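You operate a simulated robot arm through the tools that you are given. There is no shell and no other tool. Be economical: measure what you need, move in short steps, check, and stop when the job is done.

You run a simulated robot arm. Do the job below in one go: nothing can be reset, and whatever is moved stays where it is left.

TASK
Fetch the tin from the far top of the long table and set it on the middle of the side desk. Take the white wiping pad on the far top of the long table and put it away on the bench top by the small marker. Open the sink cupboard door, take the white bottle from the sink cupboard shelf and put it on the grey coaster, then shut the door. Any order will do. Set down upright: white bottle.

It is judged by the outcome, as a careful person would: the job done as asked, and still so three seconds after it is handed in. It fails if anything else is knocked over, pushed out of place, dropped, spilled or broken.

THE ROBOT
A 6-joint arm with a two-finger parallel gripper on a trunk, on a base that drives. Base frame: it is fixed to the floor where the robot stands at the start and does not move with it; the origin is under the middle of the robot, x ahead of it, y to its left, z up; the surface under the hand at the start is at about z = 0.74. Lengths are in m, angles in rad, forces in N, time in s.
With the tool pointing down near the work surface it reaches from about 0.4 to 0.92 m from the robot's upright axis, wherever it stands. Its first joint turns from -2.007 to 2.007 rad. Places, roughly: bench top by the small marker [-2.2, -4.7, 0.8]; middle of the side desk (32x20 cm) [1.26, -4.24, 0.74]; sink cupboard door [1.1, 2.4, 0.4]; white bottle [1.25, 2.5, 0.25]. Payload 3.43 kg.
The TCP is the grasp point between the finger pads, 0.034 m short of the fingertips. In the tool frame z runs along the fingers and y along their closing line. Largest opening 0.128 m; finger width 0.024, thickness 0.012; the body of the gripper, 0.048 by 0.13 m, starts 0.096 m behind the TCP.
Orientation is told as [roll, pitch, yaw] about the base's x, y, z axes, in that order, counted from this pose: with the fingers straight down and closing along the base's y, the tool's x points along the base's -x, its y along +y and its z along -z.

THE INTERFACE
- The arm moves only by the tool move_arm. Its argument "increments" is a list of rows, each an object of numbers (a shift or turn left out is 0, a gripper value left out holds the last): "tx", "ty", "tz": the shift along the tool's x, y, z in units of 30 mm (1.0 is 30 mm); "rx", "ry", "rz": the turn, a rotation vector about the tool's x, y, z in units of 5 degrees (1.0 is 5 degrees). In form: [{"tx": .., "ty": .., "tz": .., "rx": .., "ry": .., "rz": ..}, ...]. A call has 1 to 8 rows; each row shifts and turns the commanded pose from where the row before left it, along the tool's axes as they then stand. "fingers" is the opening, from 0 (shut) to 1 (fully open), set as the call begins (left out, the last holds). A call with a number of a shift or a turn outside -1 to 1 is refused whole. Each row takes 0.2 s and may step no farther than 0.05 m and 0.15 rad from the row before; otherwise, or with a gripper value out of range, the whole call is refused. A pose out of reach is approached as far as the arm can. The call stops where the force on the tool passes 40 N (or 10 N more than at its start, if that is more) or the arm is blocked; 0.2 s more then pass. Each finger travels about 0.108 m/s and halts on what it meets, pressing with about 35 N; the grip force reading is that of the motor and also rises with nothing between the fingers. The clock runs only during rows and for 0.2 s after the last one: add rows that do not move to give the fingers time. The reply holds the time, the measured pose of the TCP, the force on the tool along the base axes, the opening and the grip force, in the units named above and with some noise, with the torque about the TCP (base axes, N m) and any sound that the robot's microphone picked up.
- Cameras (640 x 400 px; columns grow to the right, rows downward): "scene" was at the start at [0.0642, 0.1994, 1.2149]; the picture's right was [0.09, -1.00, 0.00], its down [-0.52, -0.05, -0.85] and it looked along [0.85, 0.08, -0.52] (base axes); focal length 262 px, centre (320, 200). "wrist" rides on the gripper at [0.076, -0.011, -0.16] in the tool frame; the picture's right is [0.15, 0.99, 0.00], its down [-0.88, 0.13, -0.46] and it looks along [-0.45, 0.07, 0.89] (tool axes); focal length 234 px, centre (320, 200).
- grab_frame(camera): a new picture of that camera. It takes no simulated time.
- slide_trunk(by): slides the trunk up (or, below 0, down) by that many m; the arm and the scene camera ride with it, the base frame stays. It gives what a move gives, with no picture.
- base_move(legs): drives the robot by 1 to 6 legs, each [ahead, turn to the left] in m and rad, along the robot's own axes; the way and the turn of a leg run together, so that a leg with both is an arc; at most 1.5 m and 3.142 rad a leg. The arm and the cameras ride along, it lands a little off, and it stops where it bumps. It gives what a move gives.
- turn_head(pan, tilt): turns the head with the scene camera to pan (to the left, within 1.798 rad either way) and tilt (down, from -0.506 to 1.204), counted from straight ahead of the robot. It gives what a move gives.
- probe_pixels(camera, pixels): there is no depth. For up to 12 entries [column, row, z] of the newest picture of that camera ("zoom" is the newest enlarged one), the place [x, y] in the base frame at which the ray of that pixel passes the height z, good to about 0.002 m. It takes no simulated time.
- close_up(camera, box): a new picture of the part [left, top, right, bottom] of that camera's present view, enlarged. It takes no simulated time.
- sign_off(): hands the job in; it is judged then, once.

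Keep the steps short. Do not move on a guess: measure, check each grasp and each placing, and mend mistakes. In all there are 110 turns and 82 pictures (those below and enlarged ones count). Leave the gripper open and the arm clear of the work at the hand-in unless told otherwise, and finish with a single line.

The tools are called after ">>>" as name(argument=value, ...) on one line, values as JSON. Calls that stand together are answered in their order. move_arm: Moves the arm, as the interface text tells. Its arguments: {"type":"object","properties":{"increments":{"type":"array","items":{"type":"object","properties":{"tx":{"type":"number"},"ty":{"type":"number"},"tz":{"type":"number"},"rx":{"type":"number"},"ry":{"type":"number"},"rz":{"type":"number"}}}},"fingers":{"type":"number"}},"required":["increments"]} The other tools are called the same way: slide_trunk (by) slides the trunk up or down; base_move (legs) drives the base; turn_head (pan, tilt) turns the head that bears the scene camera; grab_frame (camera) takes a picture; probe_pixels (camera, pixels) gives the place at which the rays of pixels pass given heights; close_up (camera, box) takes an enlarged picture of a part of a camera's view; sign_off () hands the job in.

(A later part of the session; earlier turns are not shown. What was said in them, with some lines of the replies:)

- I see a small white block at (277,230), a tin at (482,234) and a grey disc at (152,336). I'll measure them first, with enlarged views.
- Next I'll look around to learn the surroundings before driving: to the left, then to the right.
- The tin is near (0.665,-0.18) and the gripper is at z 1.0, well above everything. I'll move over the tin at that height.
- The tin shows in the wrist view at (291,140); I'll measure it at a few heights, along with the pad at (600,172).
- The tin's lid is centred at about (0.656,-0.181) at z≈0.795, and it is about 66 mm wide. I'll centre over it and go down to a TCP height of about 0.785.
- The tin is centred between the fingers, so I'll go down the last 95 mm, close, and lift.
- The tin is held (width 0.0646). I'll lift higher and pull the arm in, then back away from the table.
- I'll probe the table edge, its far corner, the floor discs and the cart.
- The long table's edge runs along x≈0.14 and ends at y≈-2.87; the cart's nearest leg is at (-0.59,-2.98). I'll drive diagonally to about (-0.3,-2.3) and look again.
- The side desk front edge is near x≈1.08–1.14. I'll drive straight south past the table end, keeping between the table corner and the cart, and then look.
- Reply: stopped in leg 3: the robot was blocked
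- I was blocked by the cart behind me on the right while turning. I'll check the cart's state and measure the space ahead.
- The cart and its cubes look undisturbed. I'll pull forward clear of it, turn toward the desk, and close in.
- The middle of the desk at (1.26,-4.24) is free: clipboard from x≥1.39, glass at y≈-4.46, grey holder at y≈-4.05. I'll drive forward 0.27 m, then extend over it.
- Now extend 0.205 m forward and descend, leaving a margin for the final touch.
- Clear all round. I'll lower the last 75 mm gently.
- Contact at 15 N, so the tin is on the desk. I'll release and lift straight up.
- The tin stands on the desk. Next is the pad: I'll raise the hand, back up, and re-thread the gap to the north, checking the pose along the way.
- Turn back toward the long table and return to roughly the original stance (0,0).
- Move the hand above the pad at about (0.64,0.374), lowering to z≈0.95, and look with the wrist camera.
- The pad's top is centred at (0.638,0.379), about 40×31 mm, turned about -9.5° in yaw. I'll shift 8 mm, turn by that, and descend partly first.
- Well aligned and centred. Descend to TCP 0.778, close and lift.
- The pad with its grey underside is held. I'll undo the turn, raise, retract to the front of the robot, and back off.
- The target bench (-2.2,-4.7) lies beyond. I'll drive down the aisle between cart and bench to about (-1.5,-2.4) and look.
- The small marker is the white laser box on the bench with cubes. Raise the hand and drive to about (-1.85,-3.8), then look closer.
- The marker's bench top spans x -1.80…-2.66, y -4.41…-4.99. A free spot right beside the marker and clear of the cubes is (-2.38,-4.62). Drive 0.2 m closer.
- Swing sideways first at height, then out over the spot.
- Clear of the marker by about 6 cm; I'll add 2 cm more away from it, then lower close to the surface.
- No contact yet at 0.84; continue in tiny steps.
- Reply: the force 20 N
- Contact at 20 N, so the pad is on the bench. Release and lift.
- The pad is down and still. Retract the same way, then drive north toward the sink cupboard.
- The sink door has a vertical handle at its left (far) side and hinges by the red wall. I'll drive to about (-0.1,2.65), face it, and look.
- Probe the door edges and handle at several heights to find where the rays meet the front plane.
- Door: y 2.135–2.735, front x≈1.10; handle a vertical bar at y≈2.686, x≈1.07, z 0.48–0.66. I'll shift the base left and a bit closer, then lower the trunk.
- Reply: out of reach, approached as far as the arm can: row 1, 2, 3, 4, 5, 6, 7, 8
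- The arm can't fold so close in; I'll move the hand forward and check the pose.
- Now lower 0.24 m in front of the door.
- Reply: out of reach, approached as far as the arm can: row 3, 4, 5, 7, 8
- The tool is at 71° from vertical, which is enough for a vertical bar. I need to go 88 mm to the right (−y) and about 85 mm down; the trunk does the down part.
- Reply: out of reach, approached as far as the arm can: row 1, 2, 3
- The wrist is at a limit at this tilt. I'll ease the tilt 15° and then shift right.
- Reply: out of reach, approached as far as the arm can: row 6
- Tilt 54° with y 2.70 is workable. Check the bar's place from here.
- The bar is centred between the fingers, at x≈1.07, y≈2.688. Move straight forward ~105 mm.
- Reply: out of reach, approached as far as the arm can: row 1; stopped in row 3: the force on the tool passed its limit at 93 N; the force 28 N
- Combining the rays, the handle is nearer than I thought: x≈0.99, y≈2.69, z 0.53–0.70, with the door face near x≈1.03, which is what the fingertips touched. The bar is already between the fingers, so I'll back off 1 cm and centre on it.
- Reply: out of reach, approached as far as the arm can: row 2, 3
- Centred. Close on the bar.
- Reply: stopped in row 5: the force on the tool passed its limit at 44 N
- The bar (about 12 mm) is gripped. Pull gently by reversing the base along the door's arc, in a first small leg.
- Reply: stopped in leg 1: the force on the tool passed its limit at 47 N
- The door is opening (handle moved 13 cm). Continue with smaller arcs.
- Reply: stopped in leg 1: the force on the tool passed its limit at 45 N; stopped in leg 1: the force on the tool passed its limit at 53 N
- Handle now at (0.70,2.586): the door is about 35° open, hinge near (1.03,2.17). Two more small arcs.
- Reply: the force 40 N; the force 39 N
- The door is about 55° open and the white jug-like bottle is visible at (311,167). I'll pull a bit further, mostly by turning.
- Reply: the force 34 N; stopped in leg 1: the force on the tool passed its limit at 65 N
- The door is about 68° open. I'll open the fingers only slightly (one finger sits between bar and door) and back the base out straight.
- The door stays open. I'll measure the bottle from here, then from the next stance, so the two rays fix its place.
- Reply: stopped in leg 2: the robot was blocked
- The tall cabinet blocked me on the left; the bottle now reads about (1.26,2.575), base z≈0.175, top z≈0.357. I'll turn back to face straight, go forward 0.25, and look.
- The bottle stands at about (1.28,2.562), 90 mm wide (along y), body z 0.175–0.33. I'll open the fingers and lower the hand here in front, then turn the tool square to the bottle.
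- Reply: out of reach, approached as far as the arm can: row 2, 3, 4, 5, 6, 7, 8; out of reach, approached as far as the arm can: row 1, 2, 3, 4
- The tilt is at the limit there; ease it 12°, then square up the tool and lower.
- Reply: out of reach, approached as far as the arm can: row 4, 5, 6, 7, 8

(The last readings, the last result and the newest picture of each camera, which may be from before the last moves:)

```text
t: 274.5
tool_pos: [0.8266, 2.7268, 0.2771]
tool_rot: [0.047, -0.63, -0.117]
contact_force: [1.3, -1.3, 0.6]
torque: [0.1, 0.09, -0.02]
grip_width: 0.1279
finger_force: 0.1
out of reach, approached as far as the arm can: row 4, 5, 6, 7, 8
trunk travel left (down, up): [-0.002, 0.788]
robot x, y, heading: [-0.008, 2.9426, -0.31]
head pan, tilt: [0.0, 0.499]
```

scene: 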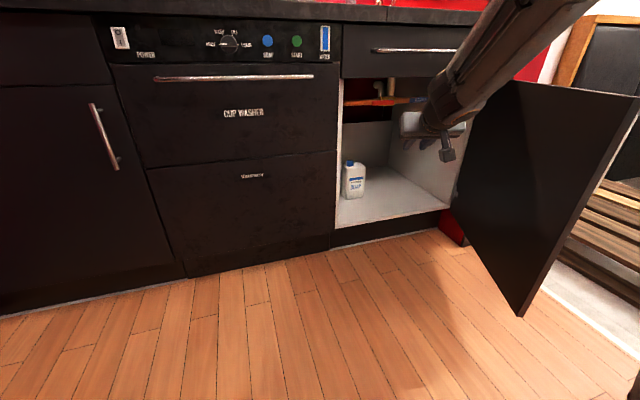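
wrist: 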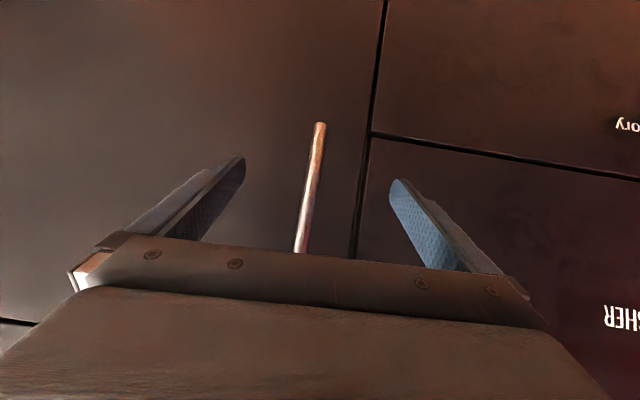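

Extend forward and right, which should free the wrist, then tilt back up.

>>> move_arm(increments=[{"tx": -0.75, "tz": 0.55, "ty": -0.7}, {"tx": -0.75, "tz": 0.55, "ty": -0.7}, {"tx": -0.75, "tz": 0.55, "ty": -0.7}, {"ry": -1}, {"ry": -1}, {}])

>>> grab_frame(camera="wrist")

```text
t: 275.9
tool_pos: [0.9047, 2.6558, 0.2759]
tool_rot: [0.062, -0.806, -0.146]
contact_force: [-1.0, 0.2, -0.6]
torque: [0.0, -0.01, 0.0]
grip_width: 0.1282
finger_force: 0.1
trunk travel left (down, up): [-0.002, 0.788]
robot x, y, heading: [-0.0147, 2.9434, -0.307]
head pan, tilt: [0.0, 0.499]
```

```text
24 pictures are left
```

wrist: 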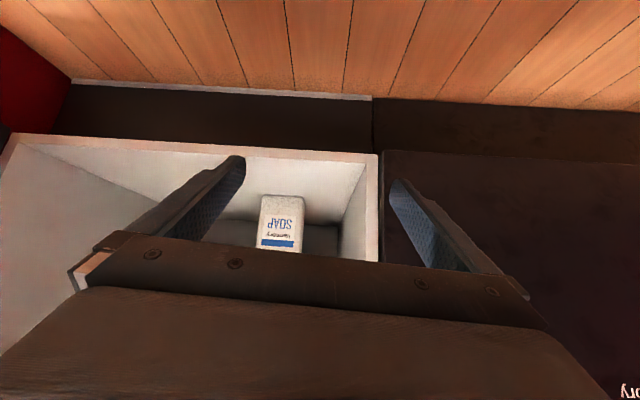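

Everything is in reach now and the bottle is visible at (280,225) through the opening. Trim the yaw, then drive straight in 0.30 m.

>>> move_arm(increments=[{"rz": -0.7}, {}])

>>> base_move(legs=[[0.28, 0]])

>>> grab_frame(camera="wrist")

>>> grab_frame(camera="scene")

```text
t: 276.5
tool_pos: [0.9037, 2.6546, 0.2769]
tool_rot: [-0.002, -0.809, -0.057]
contact_force: [-0.1, 0.4, -0.8]
torque: [-0.04, -0.01, -0.04]
grip_width: 0.1281
finger_force: 0.0
trunk travel left (down, up): [-0.002, 0.788]
robot x, y, heading: [-0.0109, 2.9427, -0.309]
head pan, tilt: [0.0, 0.499]
```

```text
t: 278.4
tool_pos: [1.1643, 2.5711, 0.2766]
tool_rot: [-0.004, -0.807, -0.057]
contact_force: [-0.9, -0.7, 0.1]
torque: [-0.01, 0.02, 0.0]
grip_width: 0.1281
finger_force: 0.0
trunk travel left (down, up): [-0.002, 0.788]
robot x, y, heading: [0.2487, 2.8586, -0.306]
head pan, tilt: [0.0, 0.499]
```

```text
23 pictures are left
```

wrist: 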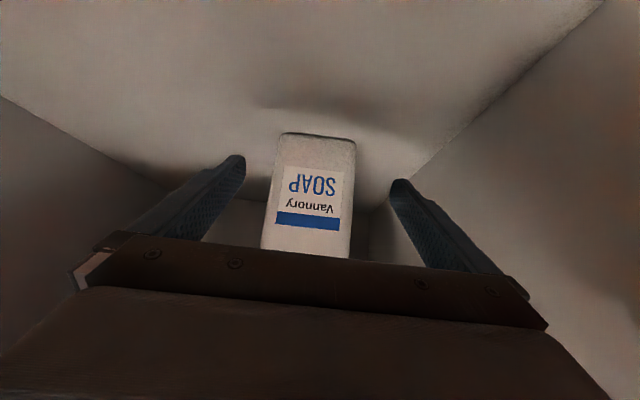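

```text
22 pictures are left
```

scene: 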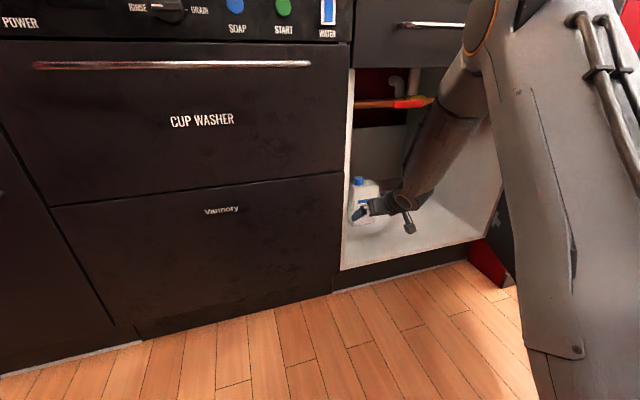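

>>> probe_pixels(camera="wrist", pixels=[[281, 135, 0.175], [356, 142, 0.175], [281, 135, 0.18], [262, 248, 0.32], [350, 258, 0.32]])

```text
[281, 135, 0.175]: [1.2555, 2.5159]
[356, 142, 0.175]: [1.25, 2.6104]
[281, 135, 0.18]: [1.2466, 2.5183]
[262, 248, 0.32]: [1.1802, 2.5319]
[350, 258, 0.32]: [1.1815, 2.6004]
```

The bottle is centred at y≈2.563, front face x≈1.253. Move forward about 108 mm with the arm.

>>> move_arm(increments=[{"tx": -0.62, "tz": 0.65}, {"tx": -0.62, "tz": 0.65}, {"tx": -0.62, "tz": 0.65}, {"tx": -0.62, "tz": 0.65}, {}])

>>> grab_frame(camera="wrist")

```text
t: 279.6
tool_pos: [1.2719, 2.566, 0.2779]
tool_rot: [-0.003, -0.809, -0.058]
contact_force: [-0.4, 0.2, 0.4]
torque: [-0.02, -0.01, 0.02]
grip_width: 0.1281
finger_force: 0.1
trunk travel left (down, up): [-0.002, 0.788]
robot x, y, heading: [0.2521, 2.8587, -0.306]
head pan, tilt: [0.0, 0.499]
```

```text
21 pictures are left
```

wrist: 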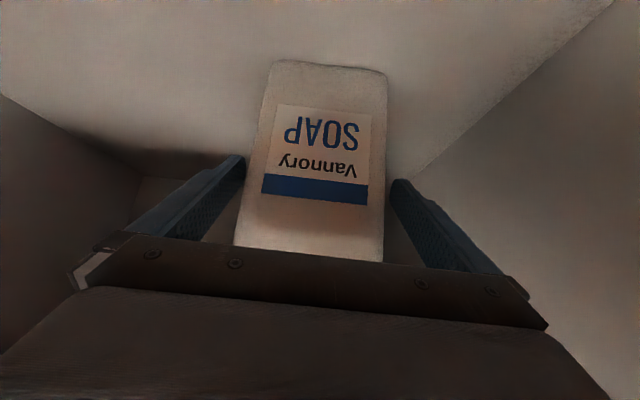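

The bottle sits between the pads without contact. Close and lift 30 mm straight up.

>>> move_arm(increments=[{}, {}, {}, {}], fingers=0)

>>> slide_trunk(by=0.04)

>>> grab_frame(camera="wrist")

```text
t: 280.6
tool_pos: [1.2711, 2.5656, 0.2765]
tool_rot: [-0.001, -0.807, -0.06]
contact_force: [-3.1, 0.0, 0.7]
torque: [0.52, -0.12, 0.16]
grip_width: 0.1004
finger_force: 35.0
trunk travel left (down, up): [-0.002, 0.788]
robot x, y, heading: [0.25, 2.8582, -0.313]
head pan, tilt: [0.0, 0.499]
```

```text
t: 281.4
tool_pos: [1.2727, 2.5656, 0.3144]
tool_rot: [-0.003, -0.806, -0.058]
contact_force: [-0.3, 0.1, -11.0]
torque: [0.04, 0.12, 0.0]
grip_width: 0.1
finger_force: 34.9
trunk travel left (down, up): [-0.042, 0.748]
robot x, y, heading: [0.2514, 2.8617, -0.307]
head pan, tilt: [0.0, 0.499]
```

```text
20 pictures are left
```

wrist: 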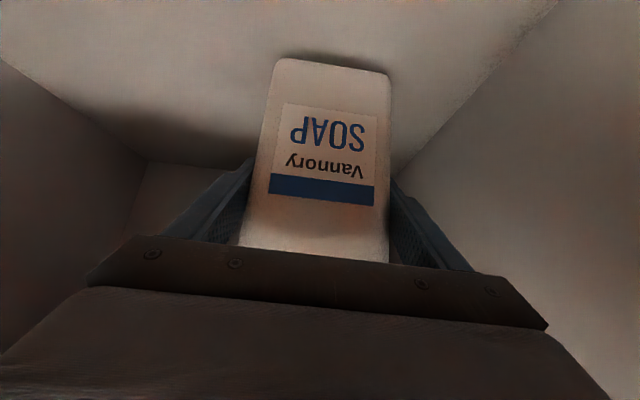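

The bottle is held (about 1.1 kg, level). Retreat along the entry path: arm back 108 mm, then base back 0.4 m.

>>> move_arm(increments=[{"tx": 0.62, "tz": -0.65}, {"tx": 0.62, "tz": -0.65}, {"tx": 0.62, "tz": -0.65}, {"tx": 0.62, "tz": -0.65}, {}])

>>> base_move(legs=[[-0.45, 0]])

>>> slide_trunk(by=0.6)

>>> grab_frame(camera="scene")

```text
t: 282.6
tool_pos: [1.1664, 2.5742, 0.3149]
tool_rot: [-0.004, -0.807, -0.058]
contact_force: [-0.8, 1.7, -11.3]
torque: [0.02, 0.14, -0.03]
grip_width: 0.1
finger_force: 34.8
trunk travel left (down, up): [-0.042, 0.748]
robot x, y, heading: [0.2507, 2.8616, -0.306]
head pan, tilt: [0.0, 0.499]
```

```text
t: 285.3
tool_pos: [0.7542, 2.699, 0.312]
tool_rot: [-0.001, -0.801, -0.069]
contact_force: [-0.3, -0.2, -11.1]
torque: [-0.02, 0.14, -0.04]
grip_width: 0.0998
finger_force: 35.1
trunk travel left (down, up): [-0.042, 0.748]
robot x, y, heading: [-0.1588, 2.989, -0.318]
head pan, tilt: [0.0, 0.499]
stopped in leg 1: the robot was blocked; the commanded pose is now the measured one
```

```text
refused: 0.6 is not a number from -0.4 to 0.4
```

```text
19 pictures are left
```

scene: 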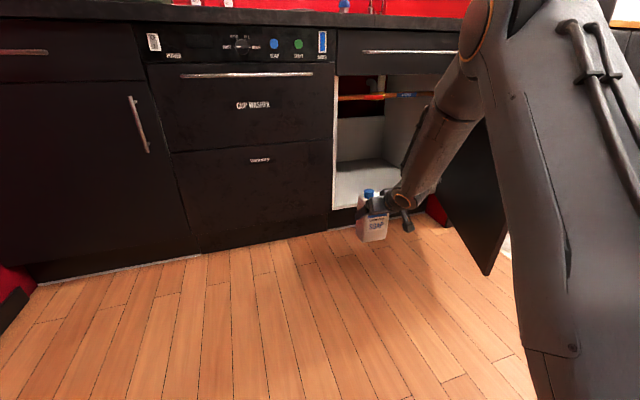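

Backing was stopped by the tall cabinet behind; the bottle is clear of the cupboard. I'll raise the trunk, swing the base free, and back out.

>>> slide_trunk(by=0.4)

>>> slide_trunk(by=0.23)

>>> base_move(legs=[[0, 0.46], [-0.8, 0], [0, -1.7]])

```text
t: 289.1
tool_pos: [0.754, 2.6986, 0.7144]
tool_rot: [-0.003, -0.804, -0.067]
contact_force: [-1.5, 0.0, -12.0]
torque: [0.03, 0.16, -0.02]
grip_width: 0.1
finger_force: 35.2
trunk travel left (down, up): [-0.442, 0.348]
robot x, y, heading: [-0.1571, 2.9937, -0.318]
head pan, tilt: [0.0, 0.499]
```

```text
t: 291.6
tool_pos: [0.7551, 2.6976, 0.9442]
tool_rot: [-0.002, -0.804, -0.069]
contact_force: [-0.5, -0.6, -12.0]
torque: [0.02, 0.16, -0.04]
grip_width: 0.0998
finger_force: 34.8
trunk travel left (down, up): [-0.672, 0.118]
robot x, y, heading: [-0.1574, 2.9911, -0.319]
head pan, tilt: [0.0, 0.499]
```

```text
t: 301.2
tool_pos: [-0.902, 1.924, 0.9439]
tool_rot: [-0.002, -0.804, -1.274]
contact_force: [-0.5, 0.4, -10.8]
torque: [0.16, 0.06, 0.01]
grip_width: 0.1
finger_force: 35.2
trunk travel left (down, up): [-0.672, 0.118]
robot x, y, heading: [-0.9491, 2.8853, -1.524]
head pan, tilt: [0.0, 0.499]
```

>>> base_move(legs=[[1.2, 0], [1.15, 0], [0, 1.524]])

>>> turn_head(pan=0.0, tilt=0.5)

>>> grab_frame(camera="scene")

```text
t: 316.5
tool_pos: [0.1167, 0.5211, 0.9439]
tool_rot: [-0.002, -0.805, 0.248]
contact_force: [-0.3, 0.5, -12.1]
torque: [-0.06, 0.19, -0.01]
grip_width: 0.1
finger_force: 35.2
trunk travel left (down, up): [-0.672, 0.118]
robot x, y, heading: [-0.8397, 0.5167, -0.003]
head pan, tilt: [0.0, 0.499]
```

```text
t: 317.1
tool_pos: [0.1168, 0.5226, 0.944]
tool_rot: [-0.001, -0.802, 0.248]
contact_force: [-0.5, 0.6, -11.2]
torque: [-0.04, 0.18, 0.03]
grip_width: 0.1
finger_force: 35.3
trunk travel left (down, up): [-0.672, 0.118]
robot x, y, heading: [-0.8411, 0.5164, 0.001]
head pan, tilt: [0.0, 0.499]
```

```text
18 pictures are left
```

scene: 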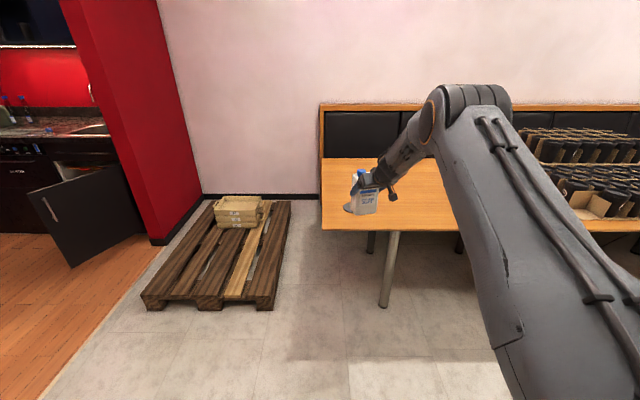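

The bottle hangs upright near the coaster. Drive forward 0.18 m and look with the wrist camera.

>>> base_move(legs=[[0.18, 0]])

>>> grab_frame(camera="wrist")

>>> close_up(camera="scene", box=[280, 140, 440, 260])

```text
t: 318.6
tool_pos: [0.2982, 0.5233, 0.9442]
tool_rot: [-0.002, -0.803, 0.251]
contact_force: [-0.2, 0.7, -12.1]
torque: [-0.05, 0.13, -0.02]
grip_width: 0.0998
finger_force: 34.6
trunk travel left (down, up): [-0.672, 0.118]
robot x, y, heading: [-0.663, 0.5189, 0.001]
head pan, tilt: [0.0, 0.499]
```

```text
17 pictures are left
```

wrist: 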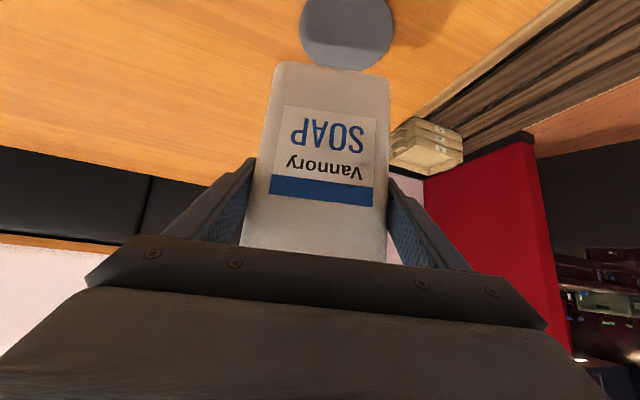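

```text
3.33 times, centred on (360, 200) of scene
```

zoom: 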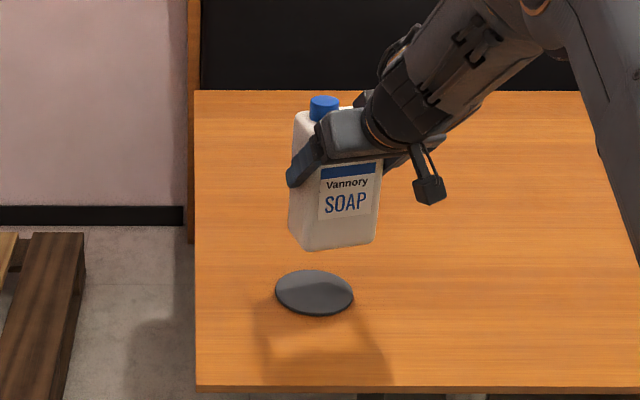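

Measure the coaster from both cameras.

>>> probe_pixels(camera="zoom", pixels=[[275, 294, 0.744], [353, 293, 0.744], [314, 270, 0.744], [315, 315, 0.744], [307, 250, 0.842], [375, 241, 0.842], [290, 232, 0.842]])

>>> probe_pixels(camera="wrist", pixels=[[301, 30, 0.744], [395, 30, 0.744], [345, 70, 0.744], [347, 25, 0.744], [278, 62, 0.842], [390, 73, 0.842]])

```text
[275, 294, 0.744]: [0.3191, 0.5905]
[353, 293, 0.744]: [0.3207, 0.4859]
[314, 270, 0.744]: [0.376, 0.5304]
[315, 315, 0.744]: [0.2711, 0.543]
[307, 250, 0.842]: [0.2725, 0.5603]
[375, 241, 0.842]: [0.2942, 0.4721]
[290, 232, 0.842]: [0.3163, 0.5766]
```

```text
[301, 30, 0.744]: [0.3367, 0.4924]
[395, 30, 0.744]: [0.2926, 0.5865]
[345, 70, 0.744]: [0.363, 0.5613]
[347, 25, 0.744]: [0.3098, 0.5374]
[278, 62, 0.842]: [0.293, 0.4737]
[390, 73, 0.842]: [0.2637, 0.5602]
```

Coaster centre (0.322,0.539), radius 52 mm. Bottle base centre is now about (0.3045,0.525). Shift by (+17,+14) mm, then lower 80 mm with the trunk.

>>> move_arm(increments=[{"tx": -0.473, "tz": 0.489, "ty": 0.31}, {}, {}])

>>> slide_trunk(by=-0.08)

>>> close_up(camera="scene", box=[280, 100, 440, 220])

>>> grab_frame(camera="wrist")

```text
t: 319.4
tool_pos: [0.3138, 0.5368, 0.942]
tool_rot: [-0.003, -0.804, 0.249]
contact_force: [0.0, -0.6, -11.5]
torque: [-0.07, 0.17, 0.03]
grip_width: 0.1
finger_force: 35.7
trunk travel left (down, up): [-0.672, 0.118]
robot x, y, heading: [-0.6645, 0.5205, -0.004]
head pan, tilt: [0.0, 0.499]
```

```text
t: 320.6
tool_pos: [0.315, 0.5367, 0.8638]
tool_rot: [-0.002, -0.804, 0.251]
contact_force: [0.7, -0.4, -11.1]
torque: [-0.07, 0.17, 0.02]
grip_width: 0.1
finger_force: 35.4
trunk travel left (down, up): [-0.592, 0.198]
robot x, y, heading: [-0.6627, 0.5168, 0.002]
head pan, tilt: [0.0, 0.499]
```

```text
3.33 times, centred on (360, 160) of scene
```

zoom: 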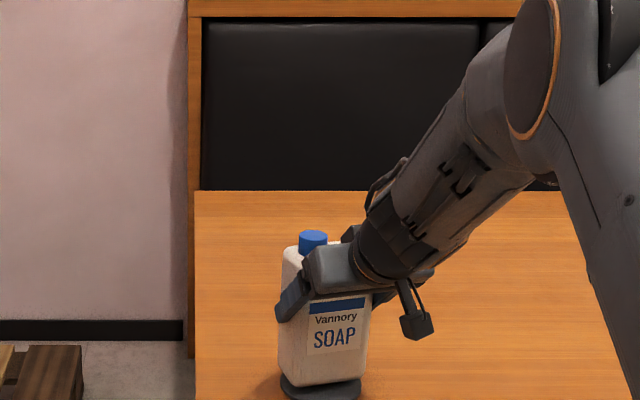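

```text
14 pictures are left
```

wrist: 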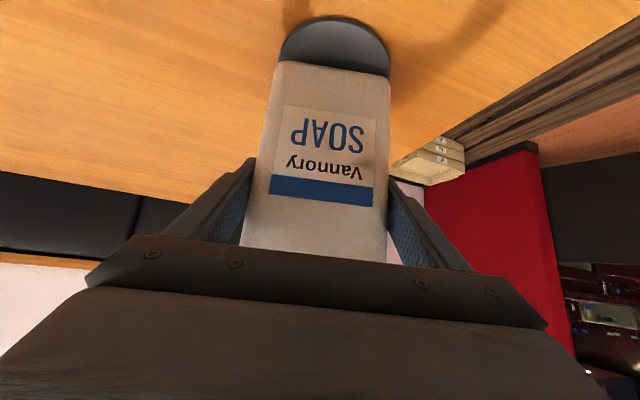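

The bottle is centred over the coaster, about 17 mm up. Lower in small steps until contact.

>>> move_arm(increments=[{"tx": 0.216, "tz": 0.208}, {"tx": 0.108, "tz": 0.104}, {"tx": 0.05, "tz": 0.049}, {"tx": 0.05, "tz": 0.049}, {}])

```text
t: 321.8
tool_pos: [0.3154, 0.5375, 0.8546]
tool_rot: [-0.005, -0.814, 0.252]
contact_force: [-1.2, 2.3, 37.4]
torque: [0.84, -0.17, 0.11]
grip_width: 0.1001
finger_force: 35.3
trunk travel left (down, up): [-0.592, 0.198]
robot x, y, heading: [-0.6643, 0.5183, -0.001]
head pan, tilt: [0.0, 0.499]
```

Contact a bit hard (37 N); ease back 3 mm and check the force.

>>> move_arm(increments=[{"tx": -0.07, "tz": -0.068}, {}])

>>> close_up(camera="scene", box=[280, 130, 440, 250])

```text
t: 322.4
tool_pos: [0.316, 0.5376, 0.853]
tool_rot: [-0.003, -0.806, 0.252]
contact_force: [4.4, 2.3, 30.0]
torque: [0.54, -0.66, 0.01]
grip_width: 0.0999
finger_force: 35.7
trunk travel left (down, up): [-0.592, 0.198]
robot x, y, heading: [-0.6644, 0.5173, -0.007]
head pan, tilt: [0.0, 0.499]
```

```text
3.33 times, centred on (360, 190) of scene
```

zoom: 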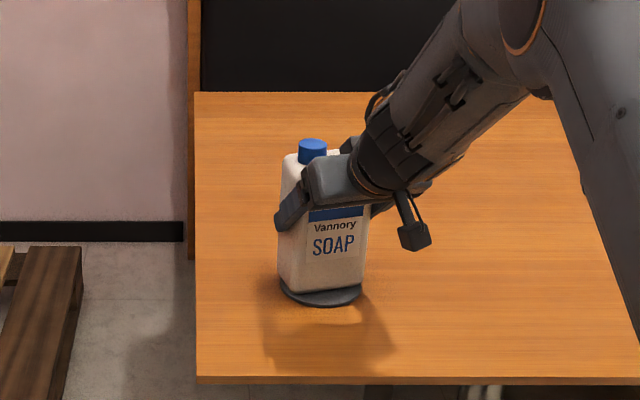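

The bottle stands on the coaster. Ease off once more, release, and withdraw backwards along the fingers.

>>> move_arm(increments=[{"tx": -0.07, "tz": -0.068}, {}])

>>> move_arm(increments=[{}, {}, {}], fingers=1)

>>> move_arm(increments=[{"tz": -0.5}, {"tz": -1}, {"tz": -1}, {"tz": -1}, {"tz": -1}, {}])

>>> close_up(camera="scene", box=[280, 130, 440, 250])

```text
t: 323.0
tool_pos: [0.3134, 0.5358, 0.8525]
tool_rot: [-0.001, -0.804, 0.249]
contact_force: [8.3, -1.4, 17.0]
torque: [0.05, -0.72, -0.03]
grip_width: 0.1
finger_force: 34.4
trunk travel left (down, up): [-0.592, 0.198]
robot x, y, heading: [-0.661, 0.515, -0.005]
head pan, tilt: [0.0, 0.499]
```

```text
t: 323.8
tool_pos: [0.3142, 0.5377, 0.852]
tool_rot: [-0.002, -0.802, 0.251]
contact_force: [0.1, 0.0, 0.7]
torque: [0.03, 0.06, 0.01]
grip_width: 0.1279
finger_force: 0.2
trunk travel left (down, up): [-0.592, 0.198]
robot x, y, heading: [-0.6635, 0.5177, -0.002]
head pan, tilt: [0.0, 0.499]
```

```text
t: 325.2
tool_pos: [0.2187, 0.5124, 0.9464]
tool_rot: [-0.001, -0.805, 0.249]
contact_force: [0.5, 0.2, 0.8]
torque: [0.01, 0.0, -0.01]
grip_width: 0.128
finger_force: 0.0
trunk travel left (down, up): [-0.592, 0.198]
robot x, y, heading: [-0.6585, 0.5175, -0.004]
head pan, tilt: [0.0, 0.499]
```

```text
3.33 times, centred on (360, 190) of scene
```

zoom: 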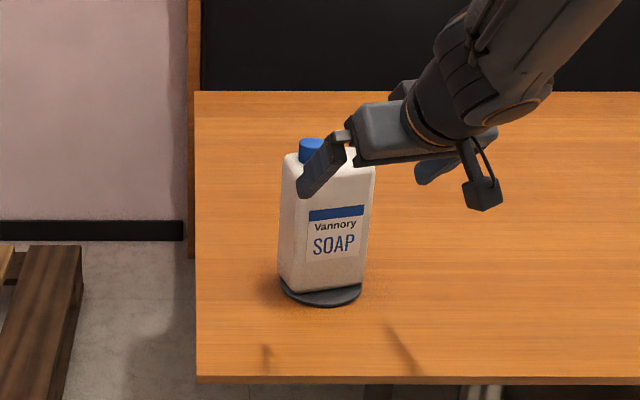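

The bottle is upright on the coaster and released. Back away, close the fingers, and drive round to the outer side of the open door.

>>> base_move(legs=[[-0.3, 0], [0, 1.208], [0.8, 0], [0.72, 0], [0, -0.858]])

>>> move_arm(increments=[{}, {}, {}, {}], fingers=0)

>>> turn_head(pan=0.0, tilt=0.5)

>>> grab_frame(camera="scene")

```text
t: 339.9
tool_pos: [0.3768, 2.2762, 0.9467]
tool_rot: [-0.002, -0.803, 0.637]
contact_force: [-0.1, -0.4, -0.8]
torque: [0.0, -0.02, 0.02]
grip_width: 0.1278
finger_force: 0.0
trunk travel left (down, up): [-0.592, 0.198]
robot x, y, heading: [-0.4401, 1.9464, 0.383]
head pan, tilt: [0.0, 0.499]
```

```text
t: 340.9
tool_pos: [0.3768, 2.277, 0.946]
tool_rot: [-0.002, -0.805, 0.636]
contact_force: [0.7, 0.9, 0.2]
torque: [0.04, 0.01, 0.0]
grip_width: 0.0001
finger_force: 32.9
trunk travel left (down, up): [-0.592, 0.198]
robot x, y, heading: [-0.4438, 1.9449, 0.386]
head pan, tilt: [0.0, 0.499]
```

```text
t: 341.5
tool_pos: [0.3755, 2.2762, 0.9456]
tool_rot: [-0.002, -0.805, 0.637]
contact_force: [0.2, 0.1, -0.5]
torque: [0.01, -0.02, -0.02]
grip_width: 0.0
finger_force: 33.2
trunk travel left (down, up): [-0.592, 0.198]
robot x, y, heading: [-0.445, 1.9481, 0.388]
head pan, tilt: [0.0, 0.499]
```

```text
11 pictures are left
```

scene: 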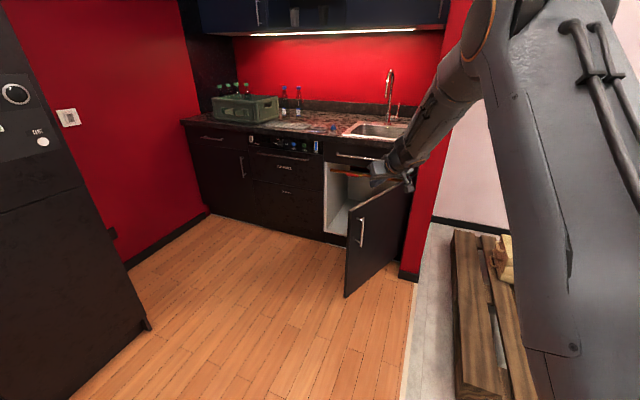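

The door's outer face is toward me. Trim the heading slightly right, and lower the hand to z≈0.45, below the handle.

>>> base_move(legs=[[0, -0.05]])

>>> slide_trunk(by=-0.4)

>>> slide_trunk(by=-0.09)

>>> base_move(legs=[[0.35, 0]])

>>> grab_frame(camera="scene")

```text
t: 342.3
tool_pos: [0.3905, 2.2353, 0.9465]
tool_rot: [-0.001, -0.805, 0.586]
contact_force: [-0.2, 0.1, -0.5]
torque: [0.01, -0.02, 0.02]
grip_width: 0.0
finger_force: 32.9
trunk travel left (down, up): [-0.592, 0.198]
robot x, y, heading: [-0.4371, 1.9472, 0.334]
head pan, tilt: [0.0, 0.499]
```

```text
t: 346.2
tool_pos: [0.3904, 2.2343, 0.5467]
tool_rot: [-0.002, -0.804, 0.587]
contact_force: [0.3, -0.9, 0.4]
torque: [0.03, 0.0, 0.01]
grip_width: 0.0001
finger_force: 32.5
trunk travel left (down, up): [-0.192, 0.598]
robot x, y, heading: [-0.4416, 1.9483, 0.334]
head pan, tilt: [0.0, 0.499]
```

```text
t: 347.4
tool_pos: [0.3917, 2.236, 0.4559]
tool_rot: [-0.004, -0.805, 0.585]
contact_force: [-0.1, 0.0, 1.3]
torque: [-0.01, -0.01, 0.02]
grip_width: 0.0
finger_force: 33.6
trunk travel left (down, up): [-0.102, 0.688]
robot x, y, heading: [-0.4386, 1.9453, 0.336]
head pan, tilt: [0.0, 0.499]
```

```text
t: 349.7
tool_pos: [0.724, 2.3505, 0.456]
tool_rot: [-0.003, -0.805, 0.588]
contact_force: [0.6, -0.1, -1.0]
torque: [0.0, -0.01, 0.03]
grip_width: 0.0
finger_force: 33.1
trunk travel left (down, up): [-0.102, 0.688]
robot x, y, heading: [-0.1068, 2.0622, 0.339]
head pan, tilt: [0.0, 0.499]
```

```text
10 pictures are left
```

scene: 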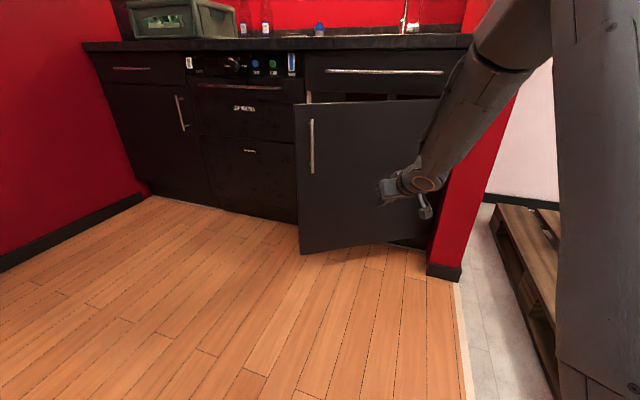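

The door is swinging shut. Push another 0.2 m.

>>> base_move(legs=[[0.2, 0]])

>>> grab_frame(camera="scene")

```text
t: 351.3
tool_pos: [0.9161, 2.4184, 0.4561]
tool_rot: [-0.001, -0.803, 0.586]
contact_force: [-1.4, -0.3, 0.8]
torque: [0.0, 0.03, 0.0]
grip_width: 0.0001
finger_force: 32.3
trunk travel left (down, up): [-0.102, 0.688]
robot x, y, heading: [0.0861, 2.1322, 0.338]
head pan, tilt: [0.0, 0.499]
```

```text
9 pictures are left
```

scene: 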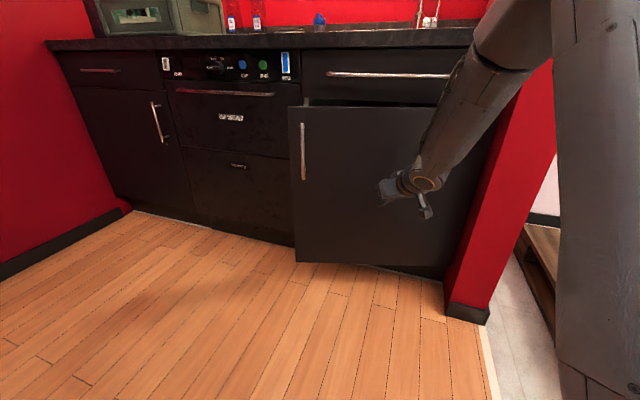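

Nearly shut. Finish with the arm, pushing gently forward until it stops.

>>> move_arm(increments=[{"tx": -0.5, "tz": 0.52}, {"tx": -0.5, "tz": 0.52}, {"tx": -0.5, "tz": 0.52}, {"tx": -0.4, "tz": 0.41}, {"tx": -0.3, "tz": 0.31}, {"tx": -0.3, "tz": 0.31}, {"tx": -0.2, "tz": 0.21}, {}])

>>> grab_frame(camera="scene")

```text
t: 353.1
tool_pos: [1.0128, 2.4813, 0.4555]
tool_rot: [-0.001, -0.805, 0.587]
contact_force: [0.0, -0.1, 0.0]
torque: [0.01, -0.01, 0.0]
grip_width: 0.0
finger_force: 33.1
trunk travel left (down, up): [-0.102, 0.688]
robot x, y, heading: [0.0817, 2.1306, 0.337]
head pan, tilt: [0.0, 0.499]
```

```text
8 pictures are left
```

scene: 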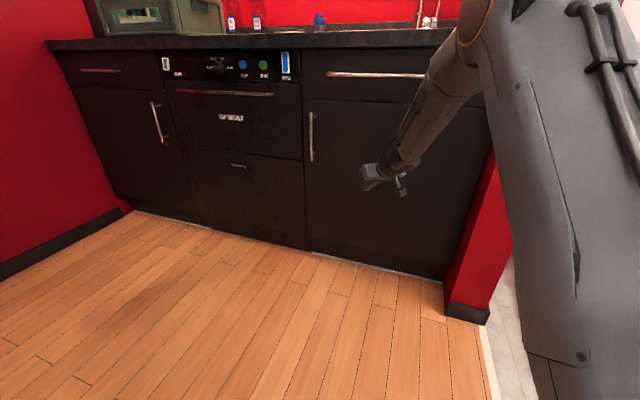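

Looks flush. A small extra push will confirm the door is against its stop.

>>> move_arm(increments=[{"tx": -0.2, "tz": 0.21}, {"tx": -0.2, "tz": 0.21}, {"tx": -0.2, "tz": 0.21}, {}])

>>> close_up(camera="scene", box=[260, 60, 480, 290])

```text
t: 353.5
tool_pos: [1.0179, 2.4826, 0.4555]
tool_rot: [-0.002, -0.802, 0.588]
contact_force: [-20.0, -7.5, 13.1]
torque: [0.0, -0.1, -0.07]
grip_width: 0.0001
finger_force: 32.8
trunk travel left (down, up): [-0.102, 0.688]
robot x, y, heading: [0.0848, 2.1323, 0.333]
head pan, tilt: [0.0, 0.499]
stopped in row 1: the force on the tool passed its limit at 60 N (the readings are from after the stop); the commanded pose is now the measured one
```

```text
1.74 times, centred on (370, 175) of scene
```

zoom: 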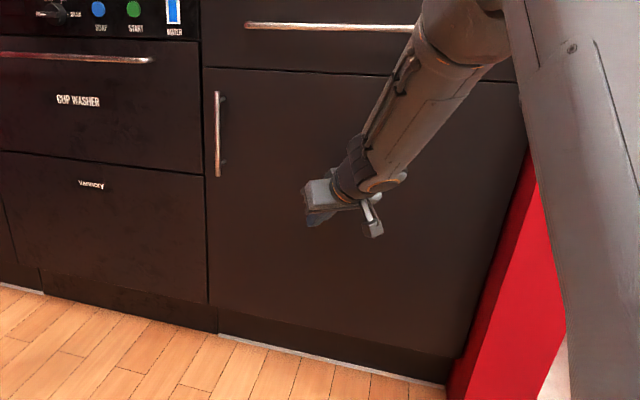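

The door is shut against its stop and flush. Back the base away straight, open the gripper, and check the door and bottle once more.

>>> base_move(legs=[[-0.5, 0]])

>>> move_arm(increments=[{}, {}, {}, {}], fingers=1)

>>> grab_frame(camera="scene")

>>> turn_head(pan=-1.4, tilt=0.4)

>>> grab_frame(camera="scene")

```text
t: 356.4
tool_pos: [0.5512, 2.3184, 0.4535]
tool_rot: [0.0, -0.801, 0.582]
contact_force: [-0.6, 0.3, 0.4]
torque: [0.03, -0.03, 0.01]
grip_width: 0.0001
finger_force: 32.5
trunk travel left (down, up): [-0.102, 0.688]
robot x, y, heading: [-0.3856, 1.9699, 0.333]
head pan, tilt: [0.0, 0.499]
```

```text
t: 357.4
tool_pos: [0.5514, 2.3194, 0.4534]
tool_rot: [-0.003, -0.801, 0.583]
contact_force: [-0.3, -1.0, 0.9]
torque: [-0.02, -0.01, 0.02]
grip_width: 0.1282
finger_force: 0.1
trunk travel left (down, up): [-0.102, 0.688]
robot x, y, heading: [-0.3833, 1.9709, 0.327]
head pan, tilt: [0.0, 0.499]
```

```text
6 pictures are left
```

scene: 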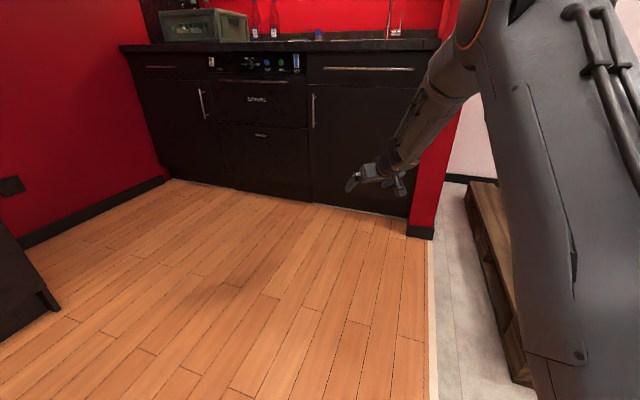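

```text
t: 358.9
tool_pos: [0.5509, 2.3198, 0.454]
tool_rot: [-0.002, -0.801, 0.583]
contact_force: [-0.1, 0.1, 0.8]
torque: [0.01, 0.0, 0.03]
grip_width: 0.1281
finger_force: 0.1
trunk travel left (down, up): [-0.102, 0.688]
robot x, y, heading: [-0.384, 1.9693, 0.334]
head pan, tilt: [-1.4, 0.4]
```

```text
5 pictures are left
```

scene: 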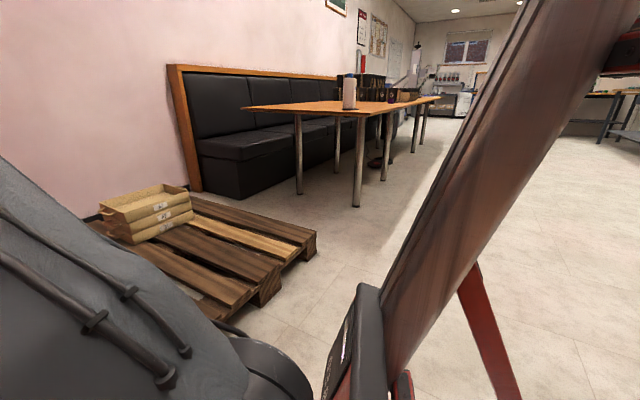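

The door is still shut, the bottle stands upright on the table at (350,92), the gripper is open, and the arm is clear. Handing in.

>>> sign_off()

```text
The job is handed in.
```

The tin is on the middle of the side desk, the white pad is on the bench top beside the small marker, the white bottle is upright on the grey coaster, and the sink cupboard door is shut.
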